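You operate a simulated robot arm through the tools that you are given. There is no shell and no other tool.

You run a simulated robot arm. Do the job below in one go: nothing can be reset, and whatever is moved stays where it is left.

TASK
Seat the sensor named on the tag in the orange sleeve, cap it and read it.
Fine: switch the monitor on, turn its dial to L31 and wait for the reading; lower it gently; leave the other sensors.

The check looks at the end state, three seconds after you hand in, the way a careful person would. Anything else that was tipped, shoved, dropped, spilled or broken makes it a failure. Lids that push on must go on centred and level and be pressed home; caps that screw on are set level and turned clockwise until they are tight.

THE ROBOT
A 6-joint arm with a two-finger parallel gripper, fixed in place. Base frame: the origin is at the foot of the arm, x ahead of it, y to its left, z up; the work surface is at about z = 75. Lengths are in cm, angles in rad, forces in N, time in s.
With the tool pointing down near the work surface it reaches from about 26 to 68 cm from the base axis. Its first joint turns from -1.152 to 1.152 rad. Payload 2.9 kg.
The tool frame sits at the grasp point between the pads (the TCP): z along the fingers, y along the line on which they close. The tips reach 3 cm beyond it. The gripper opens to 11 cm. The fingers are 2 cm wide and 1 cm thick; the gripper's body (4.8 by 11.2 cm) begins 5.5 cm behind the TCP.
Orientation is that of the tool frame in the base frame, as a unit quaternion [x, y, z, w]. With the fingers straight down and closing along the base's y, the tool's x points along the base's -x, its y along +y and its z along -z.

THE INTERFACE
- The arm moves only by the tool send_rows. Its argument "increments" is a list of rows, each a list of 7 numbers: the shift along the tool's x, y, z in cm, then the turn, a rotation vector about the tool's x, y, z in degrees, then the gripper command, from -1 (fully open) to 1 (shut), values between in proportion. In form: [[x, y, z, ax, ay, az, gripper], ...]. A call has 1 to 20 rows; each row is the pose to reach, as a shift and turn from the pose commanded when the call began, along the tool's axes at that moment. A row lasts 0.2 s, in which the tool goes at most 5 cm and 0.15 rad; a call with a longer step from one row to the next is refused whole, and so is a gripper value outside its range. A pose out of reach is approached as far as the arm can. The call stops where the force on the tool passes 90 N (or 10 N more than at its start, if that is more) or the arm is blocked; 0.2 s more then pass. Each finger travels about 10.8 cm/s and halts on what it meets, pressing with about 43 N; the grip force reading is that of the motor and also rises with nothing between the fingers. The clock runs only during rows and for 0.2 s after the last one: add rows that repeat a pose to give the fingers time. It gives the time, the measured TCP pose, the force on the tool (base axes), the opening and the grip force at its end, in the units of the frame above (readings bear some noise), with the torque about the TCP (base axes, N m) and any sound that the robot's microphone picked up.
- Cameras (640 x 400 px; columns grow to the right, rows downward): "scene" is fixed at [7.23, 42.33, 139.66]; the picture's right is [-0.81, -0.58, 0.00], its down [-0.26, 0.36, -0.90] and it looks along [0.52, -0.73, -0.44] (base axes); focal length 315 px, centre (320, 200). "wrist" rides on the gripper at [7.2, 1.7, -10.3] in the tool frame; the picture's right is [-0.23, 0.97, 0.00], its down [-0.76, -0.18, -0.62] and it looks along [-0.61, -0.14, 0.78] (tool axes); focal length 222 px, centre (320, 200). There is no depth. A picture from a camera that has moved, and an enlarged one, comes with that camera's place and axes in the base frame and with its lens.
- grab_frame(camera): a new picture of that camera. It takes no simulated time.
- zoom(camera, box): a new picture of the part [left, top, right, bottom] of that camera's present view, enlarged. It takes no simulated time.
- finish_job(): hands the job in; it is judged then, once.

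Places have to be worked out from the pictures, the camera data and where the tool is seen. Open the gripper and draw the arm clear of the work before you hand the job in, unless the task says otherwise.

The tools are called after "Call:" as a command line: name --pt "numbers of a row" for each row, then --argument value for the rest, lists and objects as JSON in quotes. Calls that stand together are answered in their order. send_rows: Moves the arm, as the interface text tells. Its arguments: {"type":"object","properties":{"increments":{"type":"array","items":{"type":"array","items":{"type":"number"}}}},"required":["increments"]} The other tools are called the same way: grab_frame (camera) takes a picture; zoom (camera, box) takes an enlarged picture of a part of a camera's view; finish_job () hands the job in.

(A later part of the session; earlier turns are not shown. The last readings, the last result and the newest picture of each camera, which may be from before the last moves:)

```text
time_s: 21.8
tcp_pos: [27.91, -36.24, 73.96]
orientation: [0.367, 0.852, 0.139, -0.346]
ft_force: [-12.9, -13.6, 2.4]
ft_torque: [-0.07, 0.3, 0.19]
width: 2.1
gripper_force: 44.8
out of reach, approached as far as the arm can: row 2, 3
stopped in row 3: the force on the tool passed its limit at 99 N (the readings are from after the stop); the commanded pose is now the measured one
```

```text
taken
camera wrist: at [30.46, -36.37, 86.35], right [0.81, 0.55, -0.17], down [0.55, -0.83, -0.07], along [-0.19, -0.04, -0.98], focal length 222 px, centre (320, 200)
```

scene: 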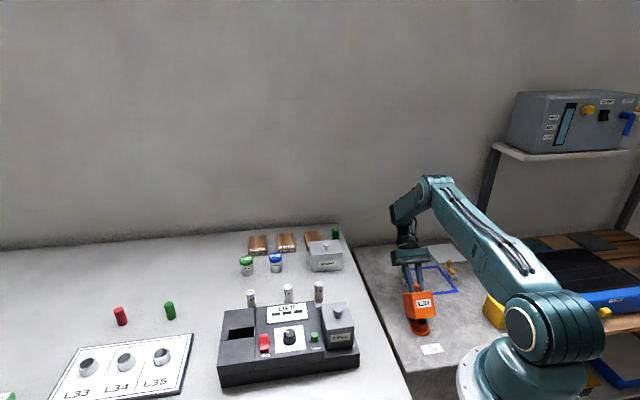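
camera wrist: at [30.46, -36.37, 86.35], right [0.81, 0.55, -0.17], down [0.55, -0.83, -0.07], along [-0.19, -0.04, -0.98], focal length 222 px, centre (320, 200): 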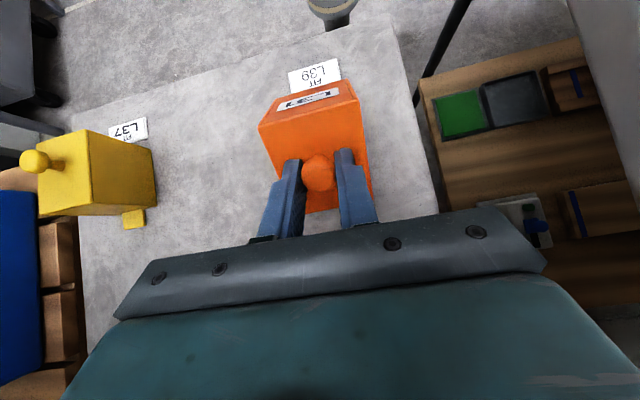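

The arm can't tilt the tool past about 43°, so from here I'll hold or slightly reduce the tilt and let the knob pivot between the pads. The knob still lies on the fitted arc at about 43° open. I'll continue carefully to 55°.

Call:
send_rows --pt "-0.33 0.01 -0.22 0 -0.4 0 1" --pt "-0.66 0.02 -0.43 0 -0.7 0 1" --pt "-0.98 0.03 -0.64 0 -1 0 1" --pt "-1.36 0.04 -0.85 0 -1.5 0 1" --pt "-1.74 0.05 -1.05 0 -2 0 1" --pt "-1.74 0.05 -1.05 0 -2 0 1"

Call:
zoom --camera "scene" --box '[380, 240, 480, 350]'

Call:
grab_frame --camera "wrist"

```text
time_s: 23.4
tcp_pos: [29.84, -38.33, 73.1]
orientation: [0.383, 0.854, 0.145, -0.32]
ft_force: [-11.7, -6.5, 5.3]
ft_torque: [0.07, 0.84, 1.07]
width: 2.17
gripper_force: 44.8
out of reach, approached as far as the arm can: row 5, 6
stopped in row 6: the force on the tool passed its limit at 91 N (the readings are from after the stop); the commanded pose is now the measured one
```

```text
3.64 times, centred on (430, 295) of scene
camera zoom: at [7.2, 42.33, 139.66], right [-0.81, -0.58, 0.0], down [-0.26, 0.36, -0.9], along [0.52, -0.73, -0.44], focal length 1145 px, centre (-80, -146)
```

zoom: 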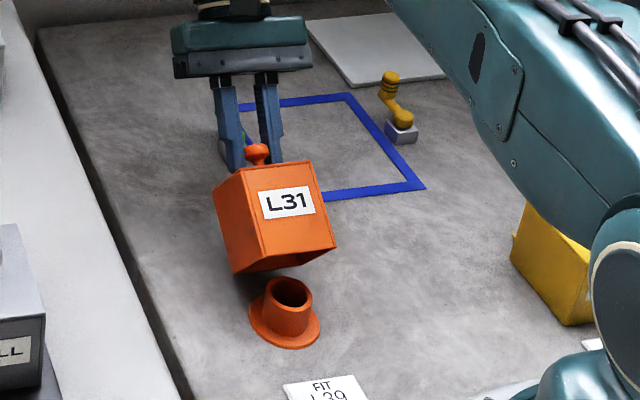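

```text
taken
camera wrist: at [31.83, -38.31, 85.7], right [0.84, 0.52, -0.15], down [0.52, -0.85, -0.03], along [-0.14, -0.05, -0.99], focal length 222 px, centre (320, 200)
```

wrist: 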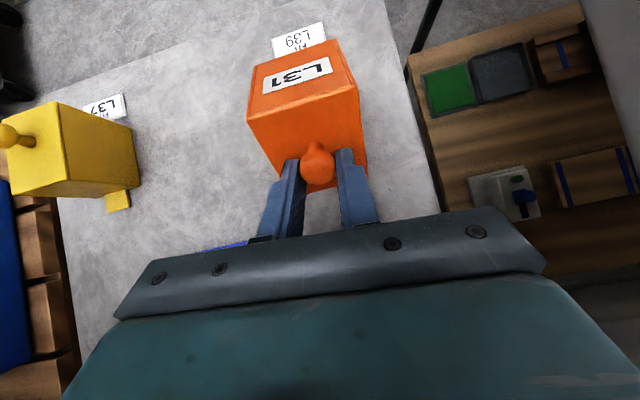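

The hood is now at about 60°, close to its balance point. The stops come from the tilt limit again, so I'll reduce the tilt to about 30° about the knob and keep following the arc to 70°.

Call:
send_rows --pt "0.15 -0.01 0.04 1 -4 -1.2 1" --pt "0.3 -0.02 0.07 2.2 -8 -2.5 1" --pt "-0.1 0 -0.03 2.2 -9 -2.5 1" --pt "-0.5 0.03 -0.14 2.2 -10 -2.5 1" --pt "-0.9 0.05 -0.2 2.2 -11 -2.5 1" --pt "-1.31 0.07 -0.26 2.2 -12 -2.5 1" --pt "-1.31 0.07 -0.26 2.2 -12 -2.5 1"

Call:
zoom --camera "scene" --box '[380, 240, 480, 350]'

Call:
grab_frame --camera "wrist"

```text
time_s: 25.0
tcp_pos: [30.61, -39.12, 72.26]
orientation: [0.37, 0.894, 0.095, -0.233]
ft_force: [0.2, -0.6, 0.6]
ft_torque: [-0.03, -0.02, -0.02]
width: 0.0
gripper_force: 37.6
```

```text
3.64 times, centred on (430, 295) of scene
camera zoom: at [7.23, 42.33, 139.66], right [-0.81, -0.58, 0.0], down [-0.26, 0.36, -0.9], along [0.52, -0.73, -0.44], focal length 1145 px, centre (-80, -146)
```

zoom: 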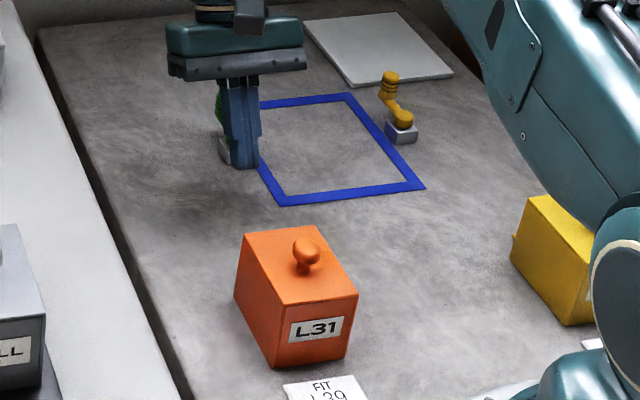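

```text
taken
camera wrist: at [30.96, -36.98, 85.0], right [0.83, 0.55, -0.11], down [0.56, -0.81, 0.17], along [0.0, -0.21, -0.98], focal length 222 px, centre (320, 200)
```

wrist: 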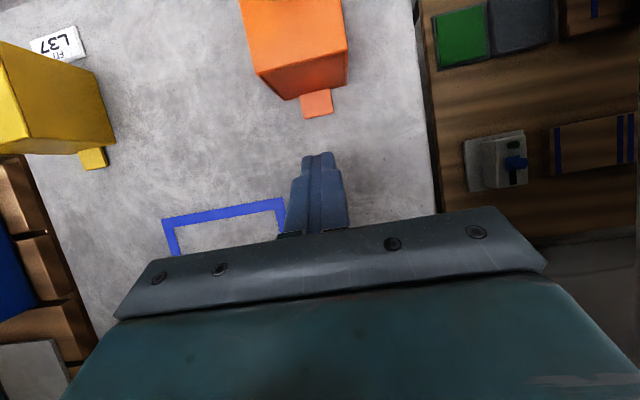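

The knob slipped out and the hood dropped shut. It looks unharmed, and its hinge tab is now visible at the far side. Next time I'll keep the tool vertical and move only along the arc, letting the knob pivot in the pads, so the tilt limit never comes into play. First I'll rise, straighten up and return above the knob.

Call:
send_rows --pt "1.7 0 -3.06 0 -7 0 0.6" --pt "3.4 0 -6.13 0 -14 0 0.3" --pt "6.5 0 -5.55 0 -21 0 0.3" --pt "9.13 0 -4.09 0 -29 0 0.3" --pt "11.76 0 -2.64 0 -29 0 0.3" --pt "14.82 0 -0.94 0 -29 0 0.3" --pt "14.82 0 -0.94 0 -29 0 0.3"

Call:
grab_frame --camera "wrist"

Call:
zoom --camera "scene" --box '[390, 270, 480, 350]'

```text
time_s: 26.6
tcp_pos: [21.84, -30.16, 80.63]
orientation: [0.383, 0.924, -0.001, -0.002]
ft_force: [-0.1, -0.2, -0.2]
ft_torque: [0.01, 0.01, 0.02]
width: 3.87
gripper_force: 0.0
```

```text
taken
camera wrist: at [17.9, -23.89, 90.93], right [0.85, 0.53, 0.0], down [0.42, -0.66, 0.62], along [0.33, -0.53, -0.78], focal length 222 px, centre (320, 200)
```

wrist: 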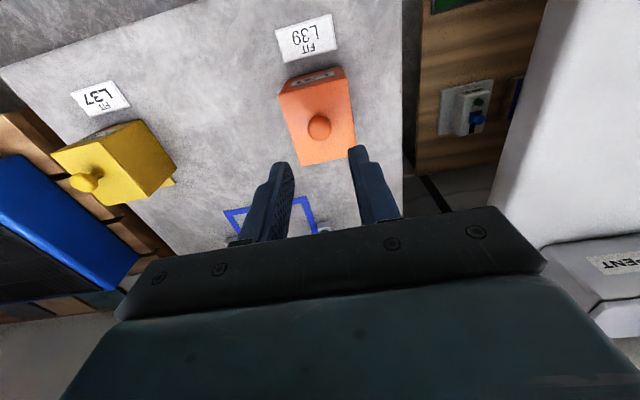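

```text
5.00 times, centred on (435, 310) of scene
camera zoom: at [7.23, 42.33, 139.66], right [-0.81, -0.58, 0.0], down [-0.26, 0.36, -0.9], along [0.52, -0.73, -0.44], focal length 1574 px, centre (-255, -350)
```

zoom: 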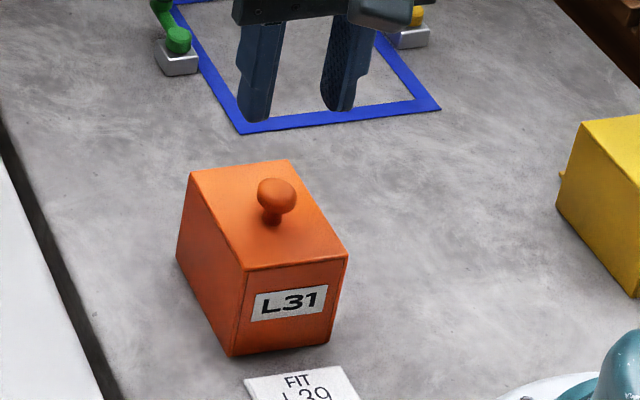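

The hood is closed and in its original place, with the knob at (21.77, -30.31, 70.9) again. I'll go down over it, close with the tool vertical, and check the grip.

Call:
send_rows --pt "-0.08 -0.14 3 0 0 0 0.3" --pt "-0.08 -0.14 6 0 0 0 0.3" --pt "-0.08 -0.14 7.6 0 0 0 0.3" --pt "-0.08 -0.14 8.1 0 0 0 0.3" --pt "-0.08 -0.14 8.1 0 0 0 0.6" --pt "-0.08 -0.14 8.1 0 0 0 1" --pt "-0.08 -0.14 8.1 0 0 0 1" --pt "-0.08 -0.14 8.1 0 0 0 1"

Call:
zoom --camera "wrist" --box '[240, 60, 400, 200]'

Call:
zoom --camera "scene" --box '[405, 290, 450, 340]'

```text
time_s: 28.4
tcp_pos: [21.8, -30.32, 72.38]
orientation: [0.382, 0.924, 0.0, -0.001]
ft_force: [6.3, 3.7, -5.1]
ft_torque: [0.24, -0.06, -0.01]
width: 2.1
gripper_force: 44.9
```

```text
2.86 times, centred on (320, 130) of wrist
camera zoom: at [17.93, -24.06, 82.77], right [0.85, 0.53, 0.0], down [0.42, -0.66, 0.62], along [0.33, -0.53, -0.78], focal length 635 px, centre (320, 400)
```

zoom: 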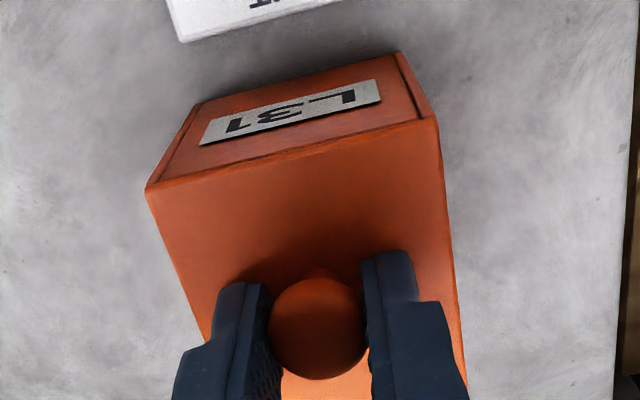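

```text
8.00 times, centred on (428, 315) of scene
camera zoom: at [7.25, 42.33, 139.66], right [-0.81, -0.58, 0.0], down [-0.26, 0.36, -0.9], along [0.52, -0.73, -0.44], focal length 2518 px, centre (-540, -720)
```

zoom: 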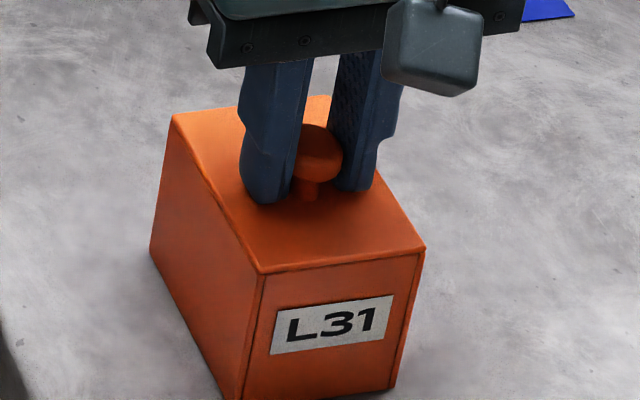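

The grip is centred. I'll re-grip 0.25 higher so the finger tips clear the hood's top while the knob pivots.

Call:
send_rows --pt "0 0 0 0 0 0 0.7" --pt "0 0 0 0 0 0 0.5" --pt "0 0.05 -0.25 0 0 0 0.5" --pt "0 0.05 -0.25 0 0 0 0.8" --pt "0 0.05 -0.25 0 0 0 1" --pt "0 0.05 -0.25 0 0 0 1" --pt "0 0.05 -0.25 0 0 0 1"

```text
time_s: 30.0
tcp_pos: [21.88, -30.41, 72.63]
orientation: [0.383, 0.924, 0.0, -0.003]
ft_force: [4.3, 0.3, -5.8]
ft_torque: [0.14, -0.13, 0.01]
width: 2.1
gripper_force: 45.1
```

The re-grip is good, with only a few newtons showing. I'll now follow the refitted arc to 20°, with the tool tilting at half the hood's rate.

Call:
send_rows --pt "-0.41 0 -0.25 0 1.2 0 1" --pt "-0.83 0 -0.49 0 2.5 0 1" --pt "-1.25 0 -0.7 0 3.8 0 1" --pt "-1.69 0 -0.9 0 5 0 1" --pt "-2.13 0 -1.08 0 6.3 0 1" --pt "-2.58 0 -1.24 0 7.5 0 1" --pt "-3.03 0 -1.38 0 8.8 0 1" --pt "-3.49 0 -1.51 0 10 0 1" --pt "-3.49 0 -1.51 0 10 0 1"

Call:
zoom --camera "scene" --box '[390, 260, 480, 350]'

Call:
zoom --camera "wrist" --box '[240, 60, 400, 200]'

```text
time_s: 32.0
tcp_pos: [24.16, -32.66, 74.1]
orientation: [0.382, 0.92, 0.035, -0.085]
ft_force: [-7.6, 12.9, 6.1]
ft_torque: [1.44, 0.7, -0.13]
width: 2.08
gripper_force: 44.9
```

```text
4.44 times, centred on (435, 305) of scene
camera zoom: at [7.21, 42.35, 139.65], right [-0.81, -0.58, 0.0], down [-0.26, 0.36, -0.9], along [0.52, -0.73, -0.44], focal length 1399 px, centre (-191, -267)
```

zoom: 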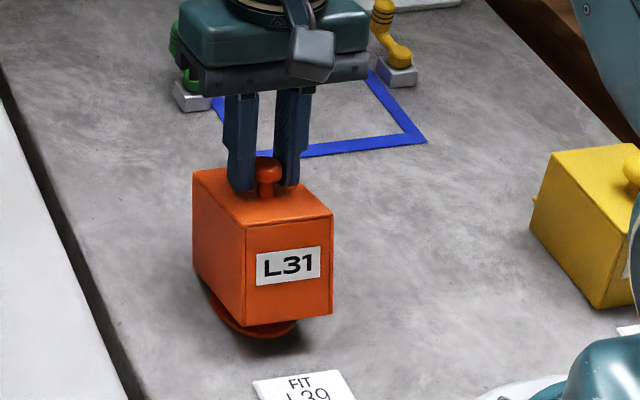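

```text
2.86 times, centred on (320, 130) of wrist
camera zoom: at [21.64, -27.76, 85.67], right [0.85, 0.53, -0.04], down [0.48, -0.74, 0.47], along [0.22, -0.42, -0.88], focal length 635 px, centre (320, 400)
```

zoom: 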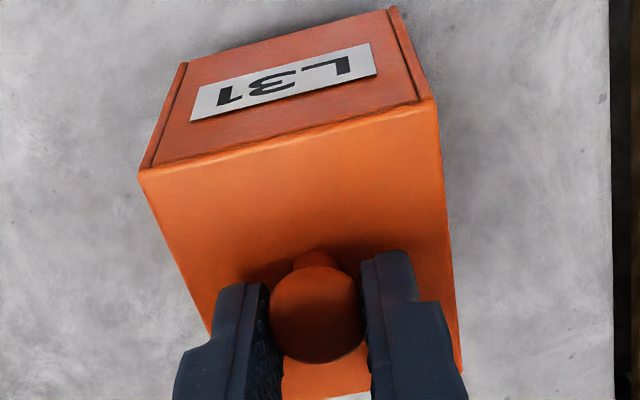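

It's tracking well: about 20° open, and the forces are just pivot friction. I'll continue to 40°.

Call:
send_rows --pt "-0.45 0 -0.18 0 1.2 0 1" --pt "-0.9 0 -0.35 0 2.5 0 1" --pt "-1.36 0 -0.49 0 3.8 0 1" --pt "-1.82 0 -0.63 0 5 0 1" --pt "-2.29 0 -0.73 0 6.3 0 1" --pt "-2.76 0 -0.82 0 7.5 0 1" --pt "-3.24 0 -0.88 0 8.8 0 1" --pt "-3.72 0 -0.93 0 10 0 1" --pt "-3.72 0 -0.93 0 10 0 1"

Call:
zoom --camera "scene" --box '[390, 260, 480, 350]'

Call:
zoom --camera "wrist" --box '[240, 60, 400, 200]'

```text
time_s: 34.0
tcp_pos: [27.12, -35.44, 74.46]
orientation: [0.377, 0.909, 0.067, -0.163]
ft_force: [0.5, 17.3, 6.1]
ft_torque: [1.21, 0.82, -0.24]
width: 2.1
gripper_force: 45.2
```

```text
4.44 times, centred on (435, 305) of scene
camera zoom: at [7.23, 42.36, 139.65], right [-0.81, -0.58, 0.0], down [-0.26, 0.36, -0.9], along [0.52, -0.73, -0.44], focal length 1399 px, centre (-191, -267)
```

zoom: 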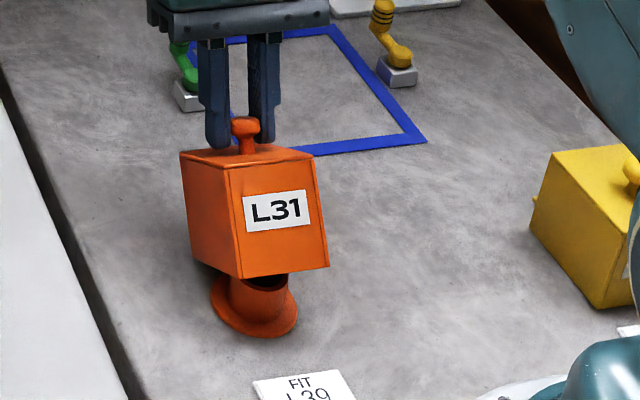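

```text
2.86 times, centred on (320, 130) of wrist
camera zoom: at [25.91, -32.03, 86.66], right [0.84, 0.54, -0.08], down [0.53, -0.78, 0.32], along [0.11, -0.31, -0.94], focal length 635 px, centre (320, 400)
```

zoom: 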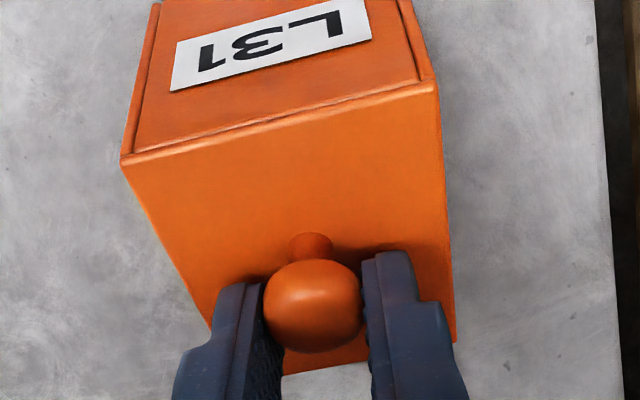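

It's at about 40° and tracking nicely. There's a little sideways bias, which I'll trim by 0.1 while continuing to 60°.

Call:
send_rows --pt "-0.46 0.05 -0.1 0 1 0 1" --pt "-0.92 0.1 -0.2 0 2 0 1" --pt "-1.39 0.1 -0.27 0 3 0 1" --pt "-1.86 0.1 -0.33 0 4 0 1" --pt "-2.32 0.1 -0.36 0 4.5 0 1" --pt "-2.78 0.1 -0.38 0 5 0 1" --pt "-3.23 0.1 -0.37 0 5 0 1" --pt "-3.67 0.1 -0.36 0 5 0 1" --pt "-3.67 0.1 -0.36 0 5 0 1"

Call:
zoom --camera "scene" --box '[380, 250, 470, 350]'

Call:
zoom --camera "wrist" --box '[240, 60, 400, 200]'

```text
time_s: 36.0
tcp_pos: [29.51, -38.15, 73.53]
orientation: [0.374, 0.901, 0.082, -0.203]
ft_force: [-6.2, 4.0, 13.3]
ft_torque: [0.99, 0.86, -0.12]
width: 2.1
gripper_force: 45.3
```

```text
4.00 times, centred on (425, 300) of scene
camera zoom: at [7.21, 42.34, 139.65], right [-0.81, -0.58, 0.0], down [-0.26, 0.36, -0.9], along [0.52, -0.73, -0.44], focal length 1259 px, centre (-100, -200)
```

zoom: 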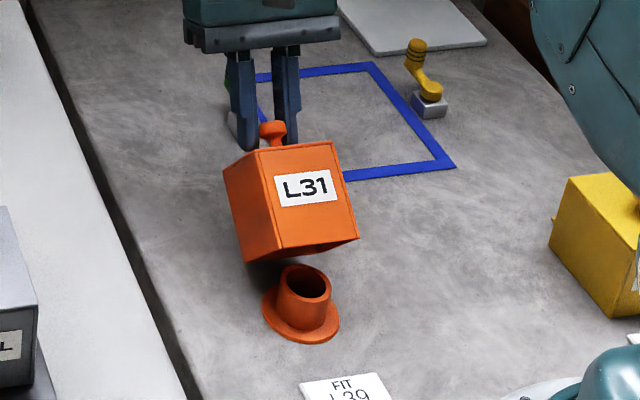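

```text
2.86 times, centred on (320, 130) of wrist
camera zoom: at [29.19, -35.31, 85.98], right [0.83, 0.54, -0.1], down [0.55, -0.8, 0.24], along [0.05, -0.25, -0.97], focal length 635 px, centre (320, 400)
```

zoom: 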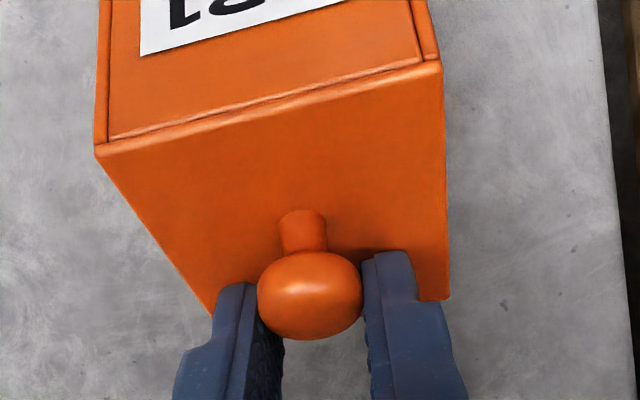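

It's at about 60° now, the balance point, with the knob still in the pads. I'll continue slowly past balance to about 75°.

Call:
send_rows --pt "-0.44 0 0.0 0 0 0 1" --pt "-0.88 0 0.03 0 0 0 1" --pt "-1.32 0 0.08 0 0 0 1" --pt "-1.76 0 0.14 0 0 0 1" --pt "-2.2 0 0.22 0 0 0 1" --pt "-2.63 0 0.32 0 0 0 1" --pt "-2.63 0 0.32 0 0 0 1"

Call:
zoom --camera "scene" --box '[380, 250, 470, 350]'

Call:
zoom --camera "wrist" --box '[240, 60, 400, 200]'

```text
time_s: 37.6
tcp_pos: [31.19, -39.74, 72.16]
orientation: [0.375, 0.902, 0.081, -0.2]
ft_force: [-6.0, -6.6, 17.5]
ft_torque: [0.76, 0.89, 0.01]
width: 2.12
gripper_force: 44.9
```

```text
4.00 times, centred on (425, 300) of scene
camera zoom: at [7.2, 42.33, 139.66], right [-0.81, -0.58, 0.0], down [-0.26, 0.36, -0.9], along [0.52, -0.73, -0.44], focal length 1259 px, centre (-100, -200)
```

zoom: 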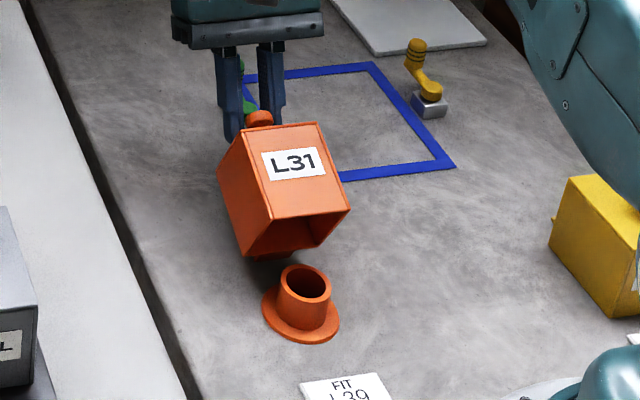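

```text
2.86 times, centred on (320, 130) of wrist
camera zoom: at [30.83, -36.93, 84.59], right [0.83, 0.54, -0.1], down [0.55, -0.8, 0.24], along [0.05, -0.26, -0.96], focal length 635 px, centre (320, 400)
```

zoom: 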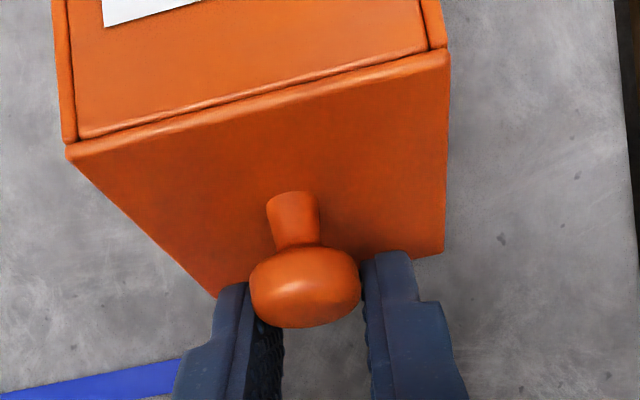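

The hood is at about 75° and past balance. I'll keep following it down toward 90° so it doesn't drop.

Call:
send_rows --pt "-0.42 0 0.2 0 0 0 1" --pt "-0.8 0 0.36 0 0 0 1" --pt "-1.2 0 0.52 0 0 0 1" --pt "-1.6 0 0.7 0 0 0 1" --pt "-2.0 0 0.92 0 0 0 1" --pt "-2.4 0 1.12 0 0 0 1" --pt "-2.4 0 1.12 0 0 0 1"

Call:
zoom --camera "scene" --box '[380, 250, 470, 350]'

Call:
zoom --camera "wrist" --box '[240, 60, 400, 200]'

```text
time_s: 39.2
tcp_pos: [32.39, -40.71, 69.99]
orientation: [0.374, 0.901, 0.082, -0.202]
ft_force: [0.0, -0.3, -0.4]
ft_torque: [-0.03, -0.01, 0.0]
width: 0.04
gripper_force: 37.0
```

```text
4.00 times, centred on (425, 300) of scene
camera zoom: at [7.23, 42.33, 139.66], right [-0.81, -0.58, 0.0], down [-0.26, 0.36, -0.9], along [0.52, -0.73, -0.44], focal length 1259 px, centre (-100, -200)
```

zoom: 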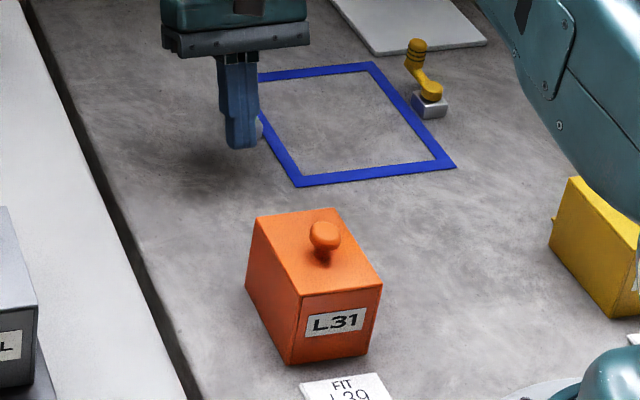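

```text
2.86 times, centred on (320, 130) of wrist
camera zoom: at [32.08, -38.09, 82.47], right [0.83, 0.54, -0.1], down [0.55, -0.8, 0.24], along [0.05, -0.26, -0.97], focal length 635 px, centre (320, 400)
```

zoom: 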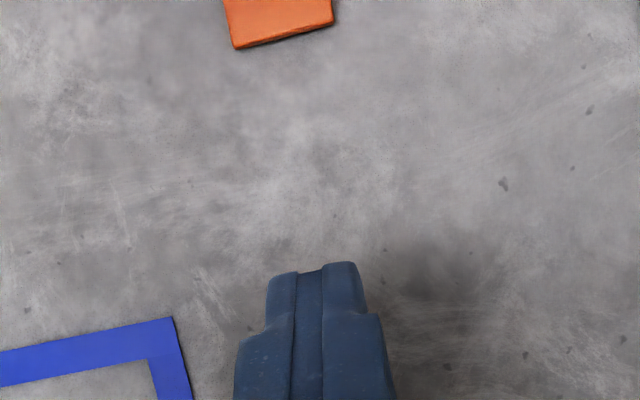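

The knob slipped out of the tips and the light hood swung shut again. Before trying again I want to know what "cap it" means here. So I'll rise, straighten up, and survey the bench objects: the red and green pieces, the map board and the monitor.

Call:
send_rows --pt "2 0 -4 0 -5 0 0.5" --pt "4 0 -8 0 -10 0 0" --pt "6 0 -12 0 -15 0 -0.3" --pt "8 0 -16 0 -20 0 -0.3" --pt "10 0 -20 0 -25 0 -0.3" --pt "12 0 -24 0 -25 0 -0.3" --pt "12 0 -24 0 -25 0 -0.3"

```text
time_s: 40.8
tcp_pos: [31.99, -40.24, 96.94]
orientation: [0.383, 0.924, -0.001, -0.002]
ft_force: [-0.3, 0.5, 0.4]
ft_torque: [0.03, -0.01, 0.03]
width: 7.14
gripper_force: 0.2
```

From the geometry, the red and green caps and the map board are beyond the arm's 68 cm reach. So the hinged orange hood must be the cap to close gently over the sensor. To open it without pivot slip, I'll grip with the tool pre-tilted about 32° toward the base and then rotate rigidly with the hood. First I'll move to the approach pose.

Call:
send_rows --pt "2.6 0 1.5 0 -4.5 0 0" --pt "5.2 -0.1 3 0 -9 0 0.2" --pt "7.9 -0.1 5 0 -13.5 0 0.3" --pt "10.5 -0.2 7 0 -18 0 0.3" --pt "13.1 -0.2 9 0 -23 0 0.3" --pt "15.8 -0.25 11 0 -28 0 0.3" --pt "18.4 -0.25 12 0 -32 0 0.3" --pt "18.4 -0.25 12 0 -32 0 0.3"

Call:
grab_frame --camera "wrist"

Call:
grab_frame --camera "scene"

```text
time_s: 42.6
tcp_pos: [19.89, -29.52, 84.63]
orientation: [0.368, 0.889, -0.106, 0.252]
ft_force: [-1.2, -0.5, 0.3]
ft_torque: [-0.01, 0.02, 0.0]
width: 3.85
gripper_force: 0.1
out of reach, approached as far as the arm can: row 7, 8
```

```text
taken
camera wrist: at [12.84, -20.09, 89.5], right [0.83, 0.55, 0.12], down [0.1, -0.35, 0.93], along [0.55, -0.76, -0.34], focal length 222 px, centre (320, 200)
```

wrist: 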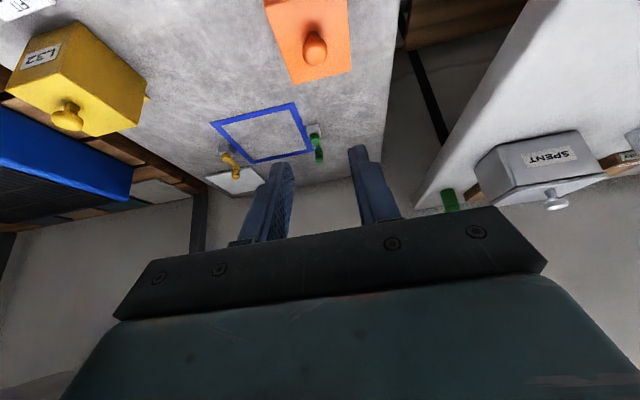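

```text
taken
```

scene: 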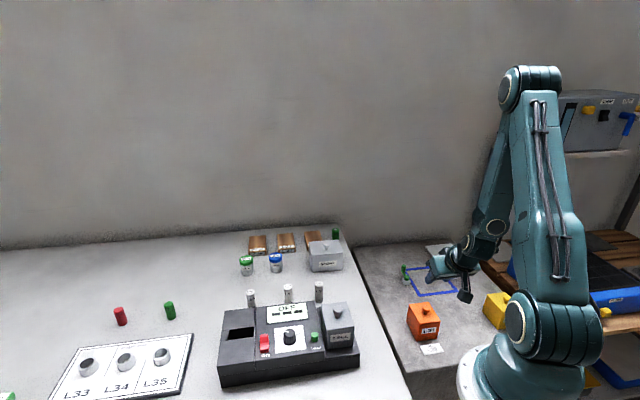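

The arm can't tuck in that far at a 32° tilt, so I'll use a 20° pre-tilt instead. I'll move to a point above and behind the knob and then check the true pose.

Call:
send_rows --pt "0.2 0 1.3 0 3 0 0.3" --pt "0.3 0 2.6 0 6 0 0.3" --pt "0.4 0 3.9 0 9 0 0.3" --pt "0.5 0 5.2 0 12 0 0.3" --pt "0.5 0 5.2 0 12 0 0.3"

Call:
grab_frame --camera "wrist"

```text
time_s: 43.8
tcp_pos: [21.63, -31.12, 79.82]
orientation: [0.377, 0.91, -0.067, 0.158]
ft_force: [-0.1, -0.9, 0.0]
ft_torque: [0.03, -0.01, -0.03]
width: 3.87
gripper_force: 0.1
```

```text
taken
camera wrist: at [15.45, -22.64, 87.11], right [0.84, 0.54, 0.07], down [0.23, -0.48, 0.84], along [0.49, -0.69, -0.53], focal length 222 px, centre (320, 200)
```

wrist: 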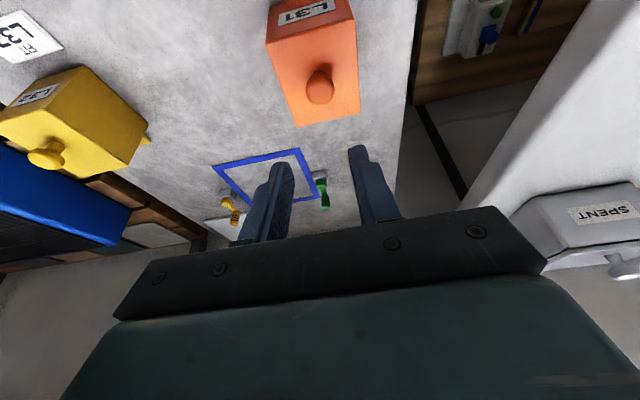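

The true pose is now clear: 20° tilt, with a lateral offset of 0.7 to correct. I'll move to 3 cm behind the knob along the tool axis and check the alignment.

Call:
send_rows --pt "1.2 0.3 1.1 0 0 0 0.3" --pt "2.4 0.5 2.2 0 0 0 0.3" --pt "3.69 0.7 3.36 0 0 0 0.3" --pt "3.69 0.7 3.36 0 0 0 0.3"

Call:
grab_frame --camera "wrist"

Call:
zoom --camera "scene" --box '[390, 260, 480, 350]'

```text
time_s: 44.8
tcp_pos: [20.33, -28.9, 75.5]
orientation: [0.377, 0.91, -0.067, 0.158]
ft_force: [-0.2, -0.6, 0.1]
ft_torque: [0.0, 0.06, 0.0]
width: 3.86
gripper_force: 0.1
```

```text
taken
camera wrist: at [14.26, -20.44, 82.68], right [0.84, 0.54, 0.07], down [0.23, -0.48, 0.85], along [0.49, -0.69, -0.53], focal length 222 px, centre (320, 200)
```

wrist: 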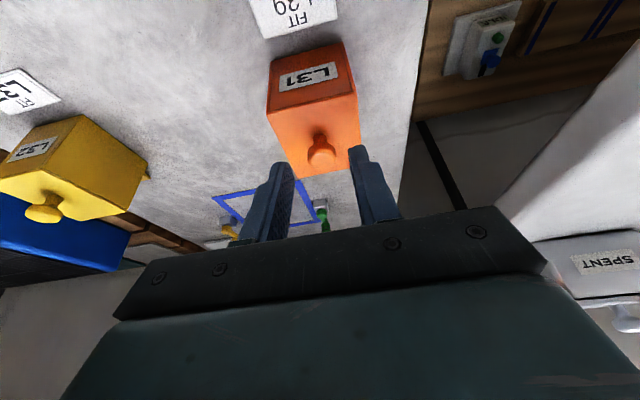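

```text
4.44 times, centred on (435, 305) of scene
camera zoom: at [7.23, 42.33, 139.66], right [-0.81, -0.58, 0.0], down [-0.26, 0.36, -0.9], along [0.52, -0.73, -0.44], focal length 1399 px, centre (-191, -267)
```

zoom: 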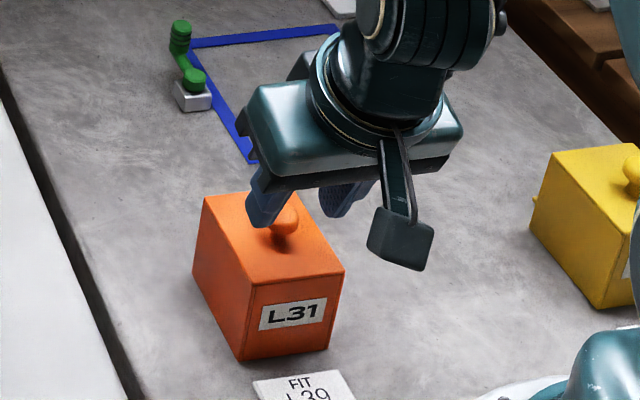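

The position is as planned, 3 cm behind the knob and centred. I'll advance along the tool axis and close.

Call:
send_rows --pt "-0.03 0 1 0 0 0 0.3" --pt "-0.06 0 2 0 0 0 0.3" --pt "-0.09 0 3 0 0 0 0.3" --pt "-0.09 0 3 0 0 0 0.3"

Call:
zoom --camera "wrist" --box '[240, 60, 400, 200]'

Call:
zoom --camera "scene" --box '[405, 290, 450, 340]'

```text
time_s: 45.8
tcp_pos: [21.13, -29.64, 72.67]
orientation: [0.377, 0.91, -0.067, 0.159]
ft_force: [0.0, -0.1, -0.5]
ft_torque: [-0.02, 0.0, -0.03]
width: 3.83
gripper_force: 0.1
```

```text
2.86 times, centred on (320, 130) of wrist
camera zoom: at [15.04, -21.23, 79.93], right [0.84, 0.54, 0.07], down [0.23, -0.48, 0.84], along [0.49, -0.69, -0.53], focal length 635 px, centre (320, 400)
```

zoom: 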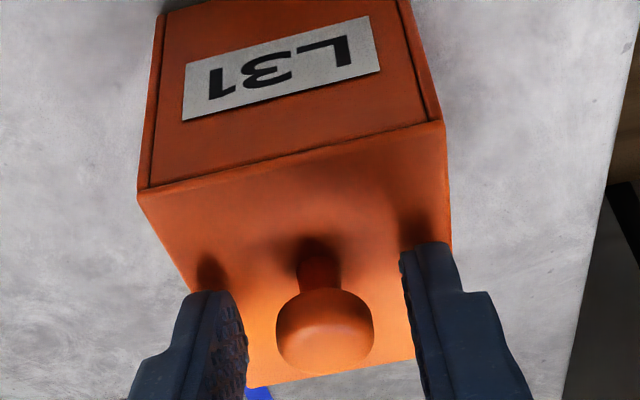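

```text
8.00 times, centred on (428, 315) of scene
camera zoom: at [7.23, 42.33, 139.66], right [-0.81, -0.58, 0.0], down [-0.26, 0.36, -0.9], along [0.52, -0.73, -0.44], focal length 2518 px, centre (-540, -720)
```

zoom: 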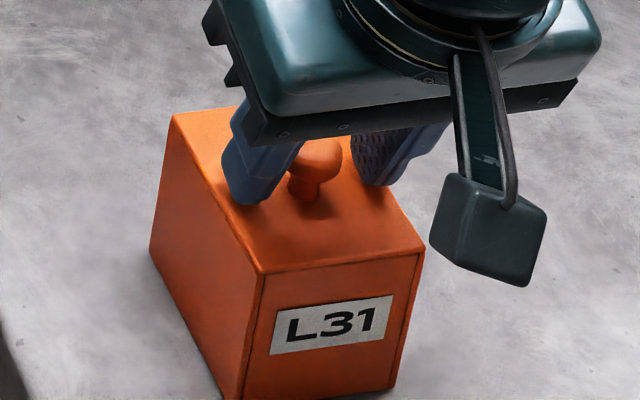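

The knob is centred between the pads. Closing now.

Call:
send_rows --pt "0 0 0 0 0 0 0.6" --pt "0 0 0 0 0 0 1" --pt "0 0 0 0 0 0 1" --pt "0 0 0 0 0 0 1"

```text
time_s: 46.8
tcp_pos: [21.2, -29.67, 72.74]
orientation: [0.377, 0.91, -0.066, 0.159]
ft_force: [4.4, 3.0, -2.3]
ft_torque: [0.45, -0.42, -0.01]
width: 2.09
gripper_force: 45.3
```

The grip is firm. I'll rotate the tool rigidly with the hood about the hinge, first 20°.

Call:
send_rows --pt "-0.52 0 -0.12 0 2.5 0 1" --pt "-1.04 0 -0.22 0 5 0 1" --pt "-1.57 0 -0.3 0 7.5 0 1" --pt "-2.09 0 -0.35 0 10 0 1" --pt "-2.62 0 -0.38 0 12.5 0 1" --pt "-3.15 0 -0.39 0 15 0 1" --pt "-3.68 0 -0.37 0 17.5 0 1" --pt "-4.21 0 -0.33 0 20 0 1" --pt "-4.21 0 -0.33 0 20 0 1"

Call:
zoom --camera "wrist" --box '[240, 60, 400, 200]'

Call:
zoom --camera "scene" --box '[390, 260, 480, 350]'

```text
time_s: 48.8
tcp_pos: [23.98, -32.39, 74.46]
orientation: [0.383, 0.924, 0.0, 0.0]
ft_force: [5.7, 12.8, 30.0]
ft_torque: [0.27, -0.87, -0.17]
width: 2.11
gripper_force: 45.2
```

```text
2.86 times, centred on (320, 130) of wrist
camera zoom: at [19.96, -26.14, 84.83], right [0.85, 0.53, 0.0], down [0.41, -0.67, 0.62], along [0.33, -0.53, -0.78], focal length 635 px, centre (320, 400)
```

zoom: 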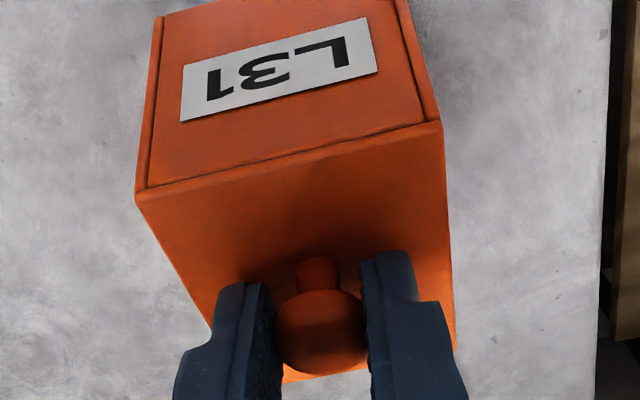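

```text
4.44 times, centred on (435, 305) of scene
camera zoom: at [7.22, 42.38, 139.64], right [-0.81, -0.58, 0.0], down [-0.26, 0.36, -0.9], along [0.52, -0.73, -0.44], focal length 1399 px, centre (-191, -267)
```

zoom: 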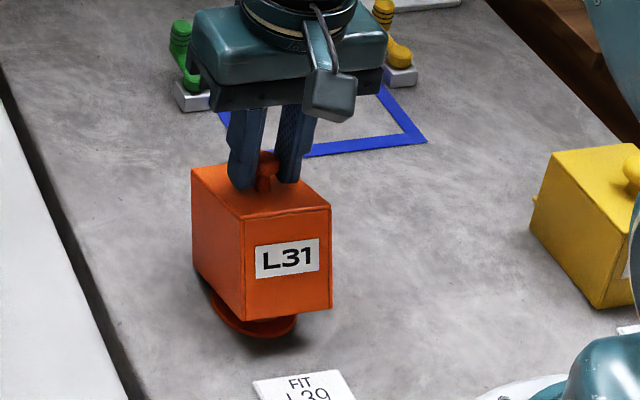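

No creep this time: the knob sits exactly where it was in the pads at 20°. There's 30 N pushing up, so I'll raise the path by 0.2, trim sideways, and go on to 40°.

Call:
send_rows --pt "-0.5 0.06 -0.25 0 2.5 0 1" --pt "-1.0 0.12 -0.42 0 5 0 1" --pt "-1.53 0.12 -0.49 0 7.5 0 1" --pt "-2.07 0.12 -0.55 0 10 0 1" --pt "-2.6 0.12 -0.58 0 12.5 0 1" --pt "-3.14 0.12 -0.59 0 15 0 1" --pt "-3.68 0.12 -0.57 0 17.5 0 1" --pt "-4.23 0.12 -0.53 0 20 0 1" --pt "-4.23 0.12 -0.53 0 20 0 1"

Call:
zoom --camera "wrist" --box '[240, 60, 400, 200]'

Call:
zoom --camera "scene" --box '[390, 260, 480, 350]'

```text
time_s: 50.8
tcp_pos: [27.01, -35.39, 74.87]
orientation: [0.378, 0.909, 0.065, -0.163]
ft_force: [1.8, -4.4, -4.1]
ft_torque: [-0.2, -0.67, -0.31]
width: 2.08
gripper_force: 45.2
```

```text
2.86 times, centred on (320, 130) of wrist
camera zoom: at [25.86, -31.94, 87.11], right [0.84, 0.54, -0.08], down [0.53, -0.78, 0.32], along [0.11, -0.32, -0.94], focal length 635 px, centre (320, 400)
```

zoom: 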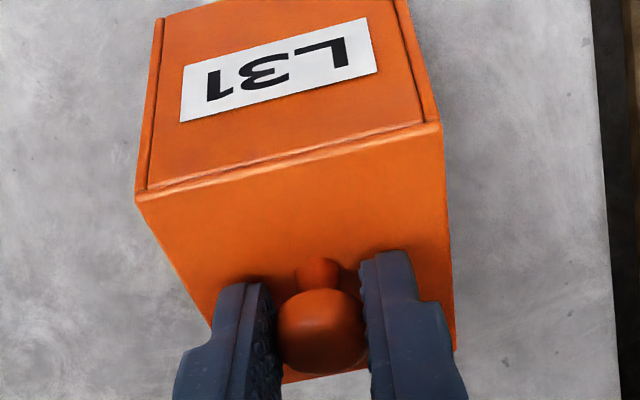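

```text
4.44 times, centred on (435, 305) of scene
camera zoom: at [7.24, 42.31, 139.66], right [-0.81, -0.58, 0.0], down [-0.26, 0.36, -0.9], along [0.52, -0.73, -0.44], focal length 1399 px, centre (-191, -267)
```

zoom: 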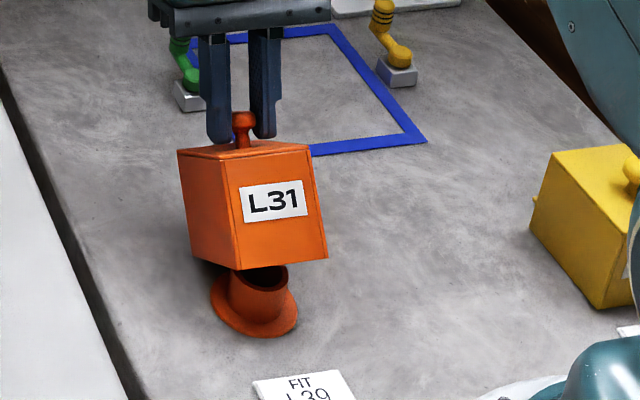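

Forces are near zero and there's still no creep at 40°. I'll continue rigidly to 57°, which is a tool tilt of 37°.

Call:
send_rows --pt "-0.53 0 -0.12 0 2.5 0 1" --pt "-1.06 0 -0.23 0 5 0 1" --pt "-1.59 0 -0.3 0 7.5 0 1" --pt "-2.12 0 -0.36 0 10 0 1" --pt "-2.66 0 -0.38 0 12.5 0 1" --pt "-3.2 0 -0.4 0 15 0 1" --pt "-3.63 0 -0.38 0 17 0 1" --pt "-3.63 0 -0.38 0 17 0 1"

Call:
zoom --camera "wrist" --box '[240, 60, 400, 200]'

Call:
zoom --camera "scene" --box '[380, 250, 470, 350]'

```text
time_s: 52.6
tcp_pos: [29.56, -37.99, 74.05]
orientation: [0.365, 0.875, 0.121, -0.294]
ft_force: [-0.7, -11.9, 18.2]
ft_torque: [0.0, -0.06, -0.21]
width: 2.09
gripper_force: 45.1
```

```text
2.86 times, centred on (320, 130) of wrist
camera zoom: at [30.97, -37.08, 86.73], right [0.82, 0.56, -0.14], down [0.57, -0.82, 0.04], along [-0.09, -0.11, -0.99], focal length 635 px, centre (320, 400)
```

zoom: 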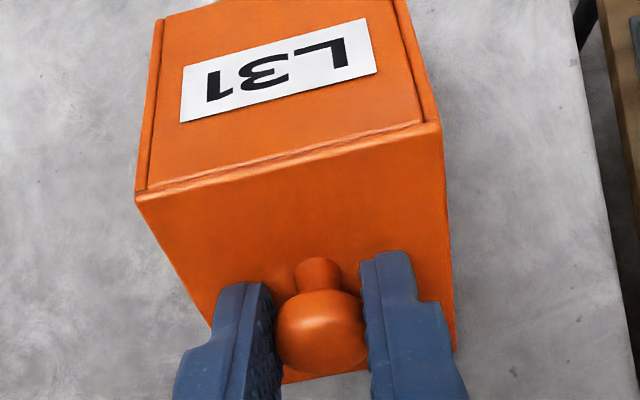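

```text
4.00 times, centred on (425, 300) of scene
camera zoom: at [7.21, 42.32, 139.66], right [-0.81, -0.58, 0.0], down [-0.26, 0.36, -0.9], along [0.52, -0.73, -0.44], focal length 1259 px, centre (-100, -200)
```

zoom: 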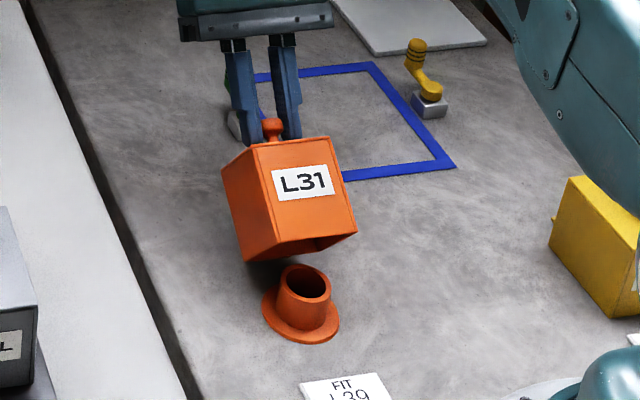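

The knob hasn't moved in the pads at 57°. Now I'll let it pivot a little, easing the tilt to 34° while following the arc to 72°.

Call:
send_rows --pt "-0.41 0 -0.17 0 -0.5 0 1" --pt "-0.82 0 -0.31 0 -1 0 1" --pt "-1.26 0 -0.38 0 -1.5 0 1" --pt "-1.7 0 -0.44 0 -2 0 1" --pt "-2.15 0 -0.46 0 -2.5 0 1" --pt "-2.6 0 -0.48 0 -3 0 1" --pt "-2.6 0 -0.48 0 -3 0 1"

Call:
zoom --camera "wrist" --box '[240, 60, 400, 200]'

Call:
zoom --camera "scene" --box '[380, 250, 470, 350]'

```text
time_s: 54.2
tcp_pos: [31.06, -39.58, 72.85]
orientation: [0.367, 0.882, 0.112, -0.273]
ft_force: [-16.1, 1.6, 0.7]
ft_torque: [0.9, 1.14, 0.09]
width: 2.1
gripper_force: 44.7
```

```text
2.86 times, centred on (320, 130) of wrist
camera zoom: at [32.11, -38.21, 85.41], right [0.82, 0.55, -0.13], down [0.57, -0.82, 0.09], along [-0.06, -0.14, -0.99], focal length 635 px, centre (320, 400)
```

zoom: 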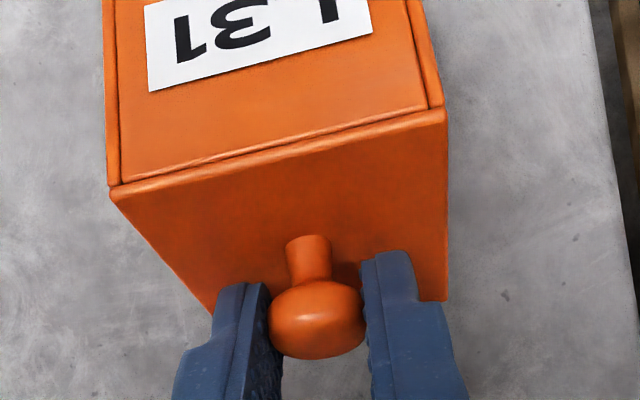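

```text
4.00 times, centred on (425, 300) of scene
camera zoom: at [7.2, 42.33, 139.66], right [-0.81, -0.58, 0.0], down [-0.26, 0.36, -0.9], along [0.52, -0.73, -0.44], focal length 1259 px, centre (-100, -200)
```

zoom: 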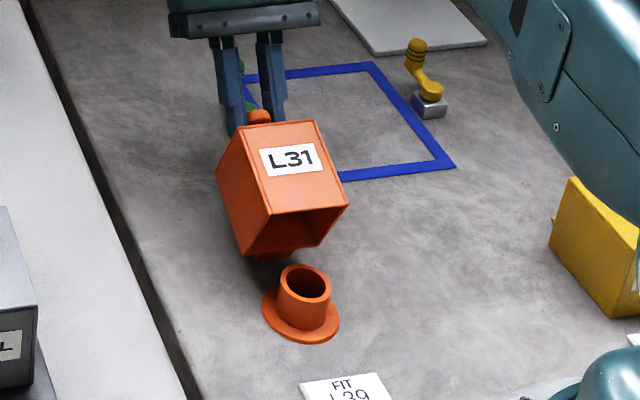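

It's at about 72° with only slight creep. Continuing the arc to 82°.

Call:
send_rows --pt "-0.44 0 0.08 0 -0.5 0 1" --pt "-0.88 0 0.15 0 -1 0 1" --pt "-1.32 0 0.25 0 -1.5 0 1" --pt "-1.75 0 0.34 0 -2 0 1" --pt "-1.75 0 0.34 0 -2 0 1"

Call:
zoom --camera "wrist" --box '[240, 60, 400, 200]'

Call:
zoom --camera "scene" --box '[380, 250, 470, 350]'

```text
time_s: 55.4
tcp_pos: [32.11, -40.5, 71.75]
orientation: [0.369, 0.888, 0.103, -0.254]
ft_force: [-5.1, -8.7, 18.9]
ft_torque: [0.9, 0.91, -0.1]
width: 2.11
gripper_force: 44.6
```

```text
2.86 times, centred on (320, 130) of wrist
camera zoom: at [32.81, -38.9, 84.28], right [0.83, 0.55, -0.12], down [0.56, -0.82, 0.13], along [-0.03, -0.17, -0.98], focal length 635 px, centre (320, 400)
```

zoom: 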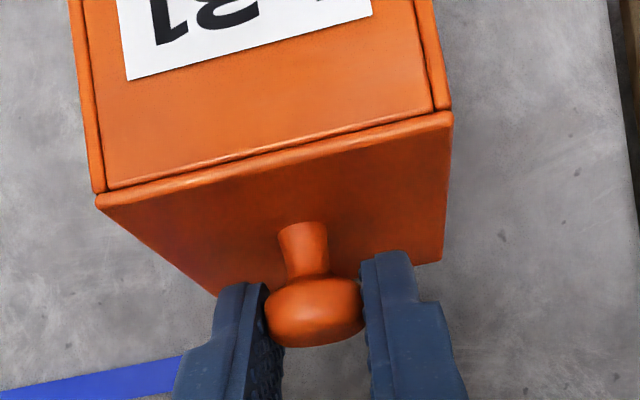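

```text
4.00 times, centred on (425, 300) of scene
camera zoom: at [7.21, 42.33, 139.66], right [-0.81, -0.58, 0.0], down [-0.26, 0.36, -0.9], along [0.52, -0.73, -0.44], focal length 1259 px, centre (-100, -200)
```

zoom: 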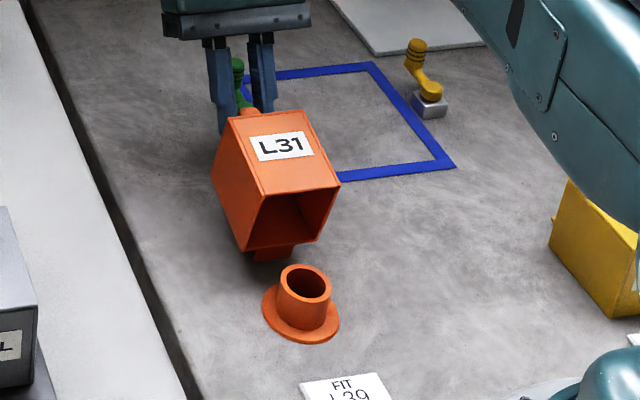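

It's at about 82°, still held. Continuing to about 92°.

Call:
send_rows --pt "-0.43 0 0.16 0 0 0 1" --pt "-0.87 0 0.32 0 0 0 1" --pt "-1.3 0 0.5 0 0 0 1" --pt "-1.72 0 0.7 0 0 0 1" --pt "-1.72 0 0.7 0 0 0 1"

Call:
zoom --camera "wrist" --box '[240, 60, 400, 200]'

Call:
zoom --camera "scene" --box '[380, 250, 470, 350]'

```text
time_s: 56.6
tcp_pos: [32.83, -41.24, 70.11]
orientation: [0.368, 0.888, 0.105, -0.256]
ft_force: [-0.6, -11.4, 18.3]
ft_torque: [0.7, 0.78, -0.14]
width: 2.07
gripper_force: 44.7
```

```text
2.86 times, centred on (320, 130) of wrist
camera zoom: at [33.52, -39.64, 82.69], right [0.82, 0.55, -0.12], down [0.56, -0.82, 0.12], along [-0.03, -0.17, -0.98], focal length 635 px, centre (320, 400)
```

zoom: 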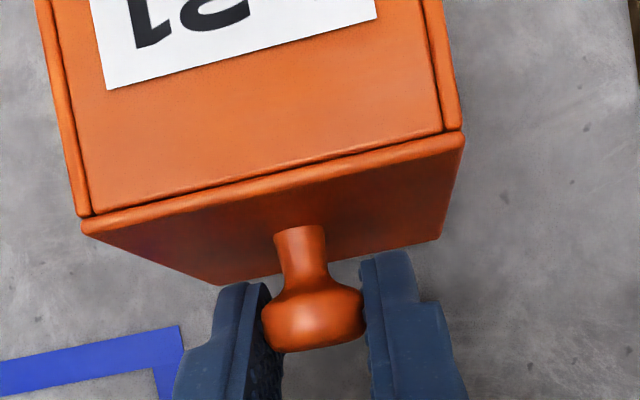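

```text
4.00 times, centred on (425, 300) of scene
camera zoom: at [7.21, 42.33, 139.66], right [-0.81, -0.58, 0.0], down [-0.26, 0.36, -0.9], along [0.52, -0.73, -0.44], focal length 1259 px, centre (-100, -200)
```

zoom: 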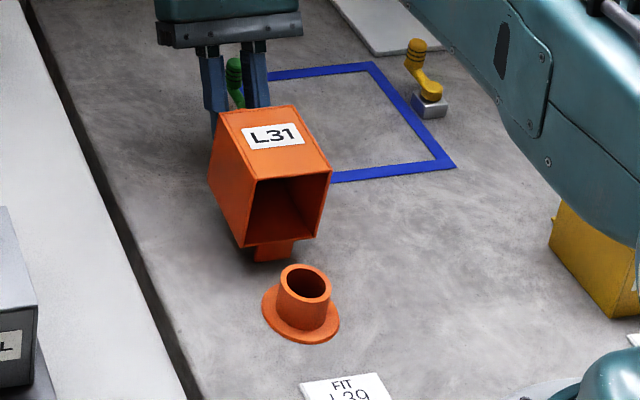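

It's at about 92° and still held. I'll keep going to about 100° to find the rest position, watching the force.

Call:
send_rows --pt "-0.41 0 0.2 0 0 0 1" --pt "-0.82 0 0.41 0 0 0 1" --pt "-1.21 0 0.65 0 0 0 1" --pt "-1.6 0 0.9 0 0 0 1" --pt "-1.6 0 0.9 0 0 0 1"

Call:
zoom --camera "wrist" --box '[240, 60, 400, 200]'

Call:
zoom --camera "scene" --box '[380, 250, 470, 350]'

```text
time_s: 57.6
tcp_pos: [33.4, -41.92, 68.54]
orientation: [0.386, 0.88, 0.121, -0.246]
ft_force: [-11.0, -10.1, -0.5]
ft_torque: [0.11, 0.01, 0.52]
width: 2.12
gripper_force: 45.1
out of reach, approached as far as the arm can: row 2, 3, 4
stopped in row 5: the force on the tool passed its limit at 91 N (the readings are from after the stop); the commanded pose is now the measured one
```

```text
2.86 times, centred on (320, 130) of wrist
camera zoom: at [33.89, -40.46, 81.2], right [0.85, 0.51, -0.1], down [0.52, -0.84, 0.12], along [-0.02, -0.16, -0.99], focal length 635 px, centre (320, 400)
```

zoom: 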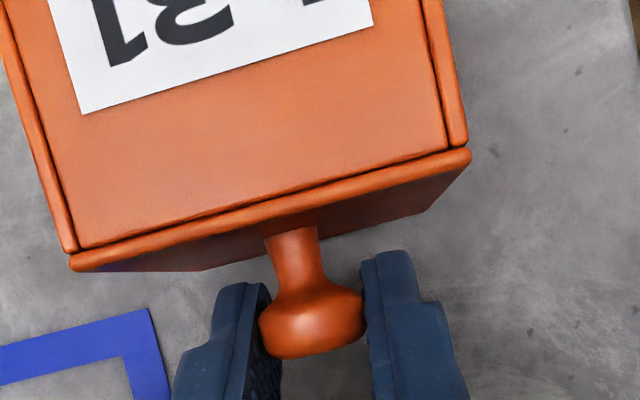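

```text
4.00 times, centred on (425, 300) of scene
camera zoom: at [7.2, 42.32, 139.67], right [-0.81, -0.58, 0.0], down [-0.26, 0.36, -0.9], along [0.52, -0.73, -0.44], focal length 1259 px, centre (-100, -200)
```

zoom: 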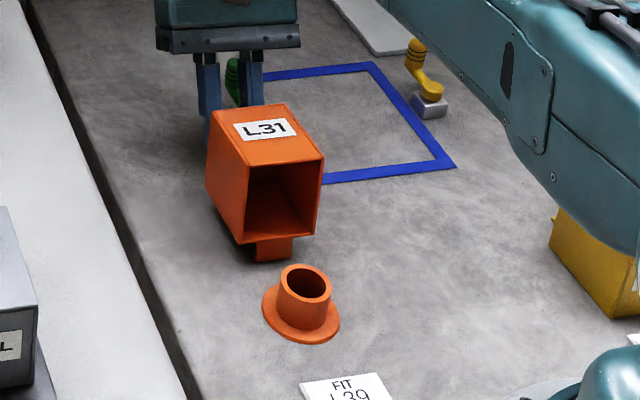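

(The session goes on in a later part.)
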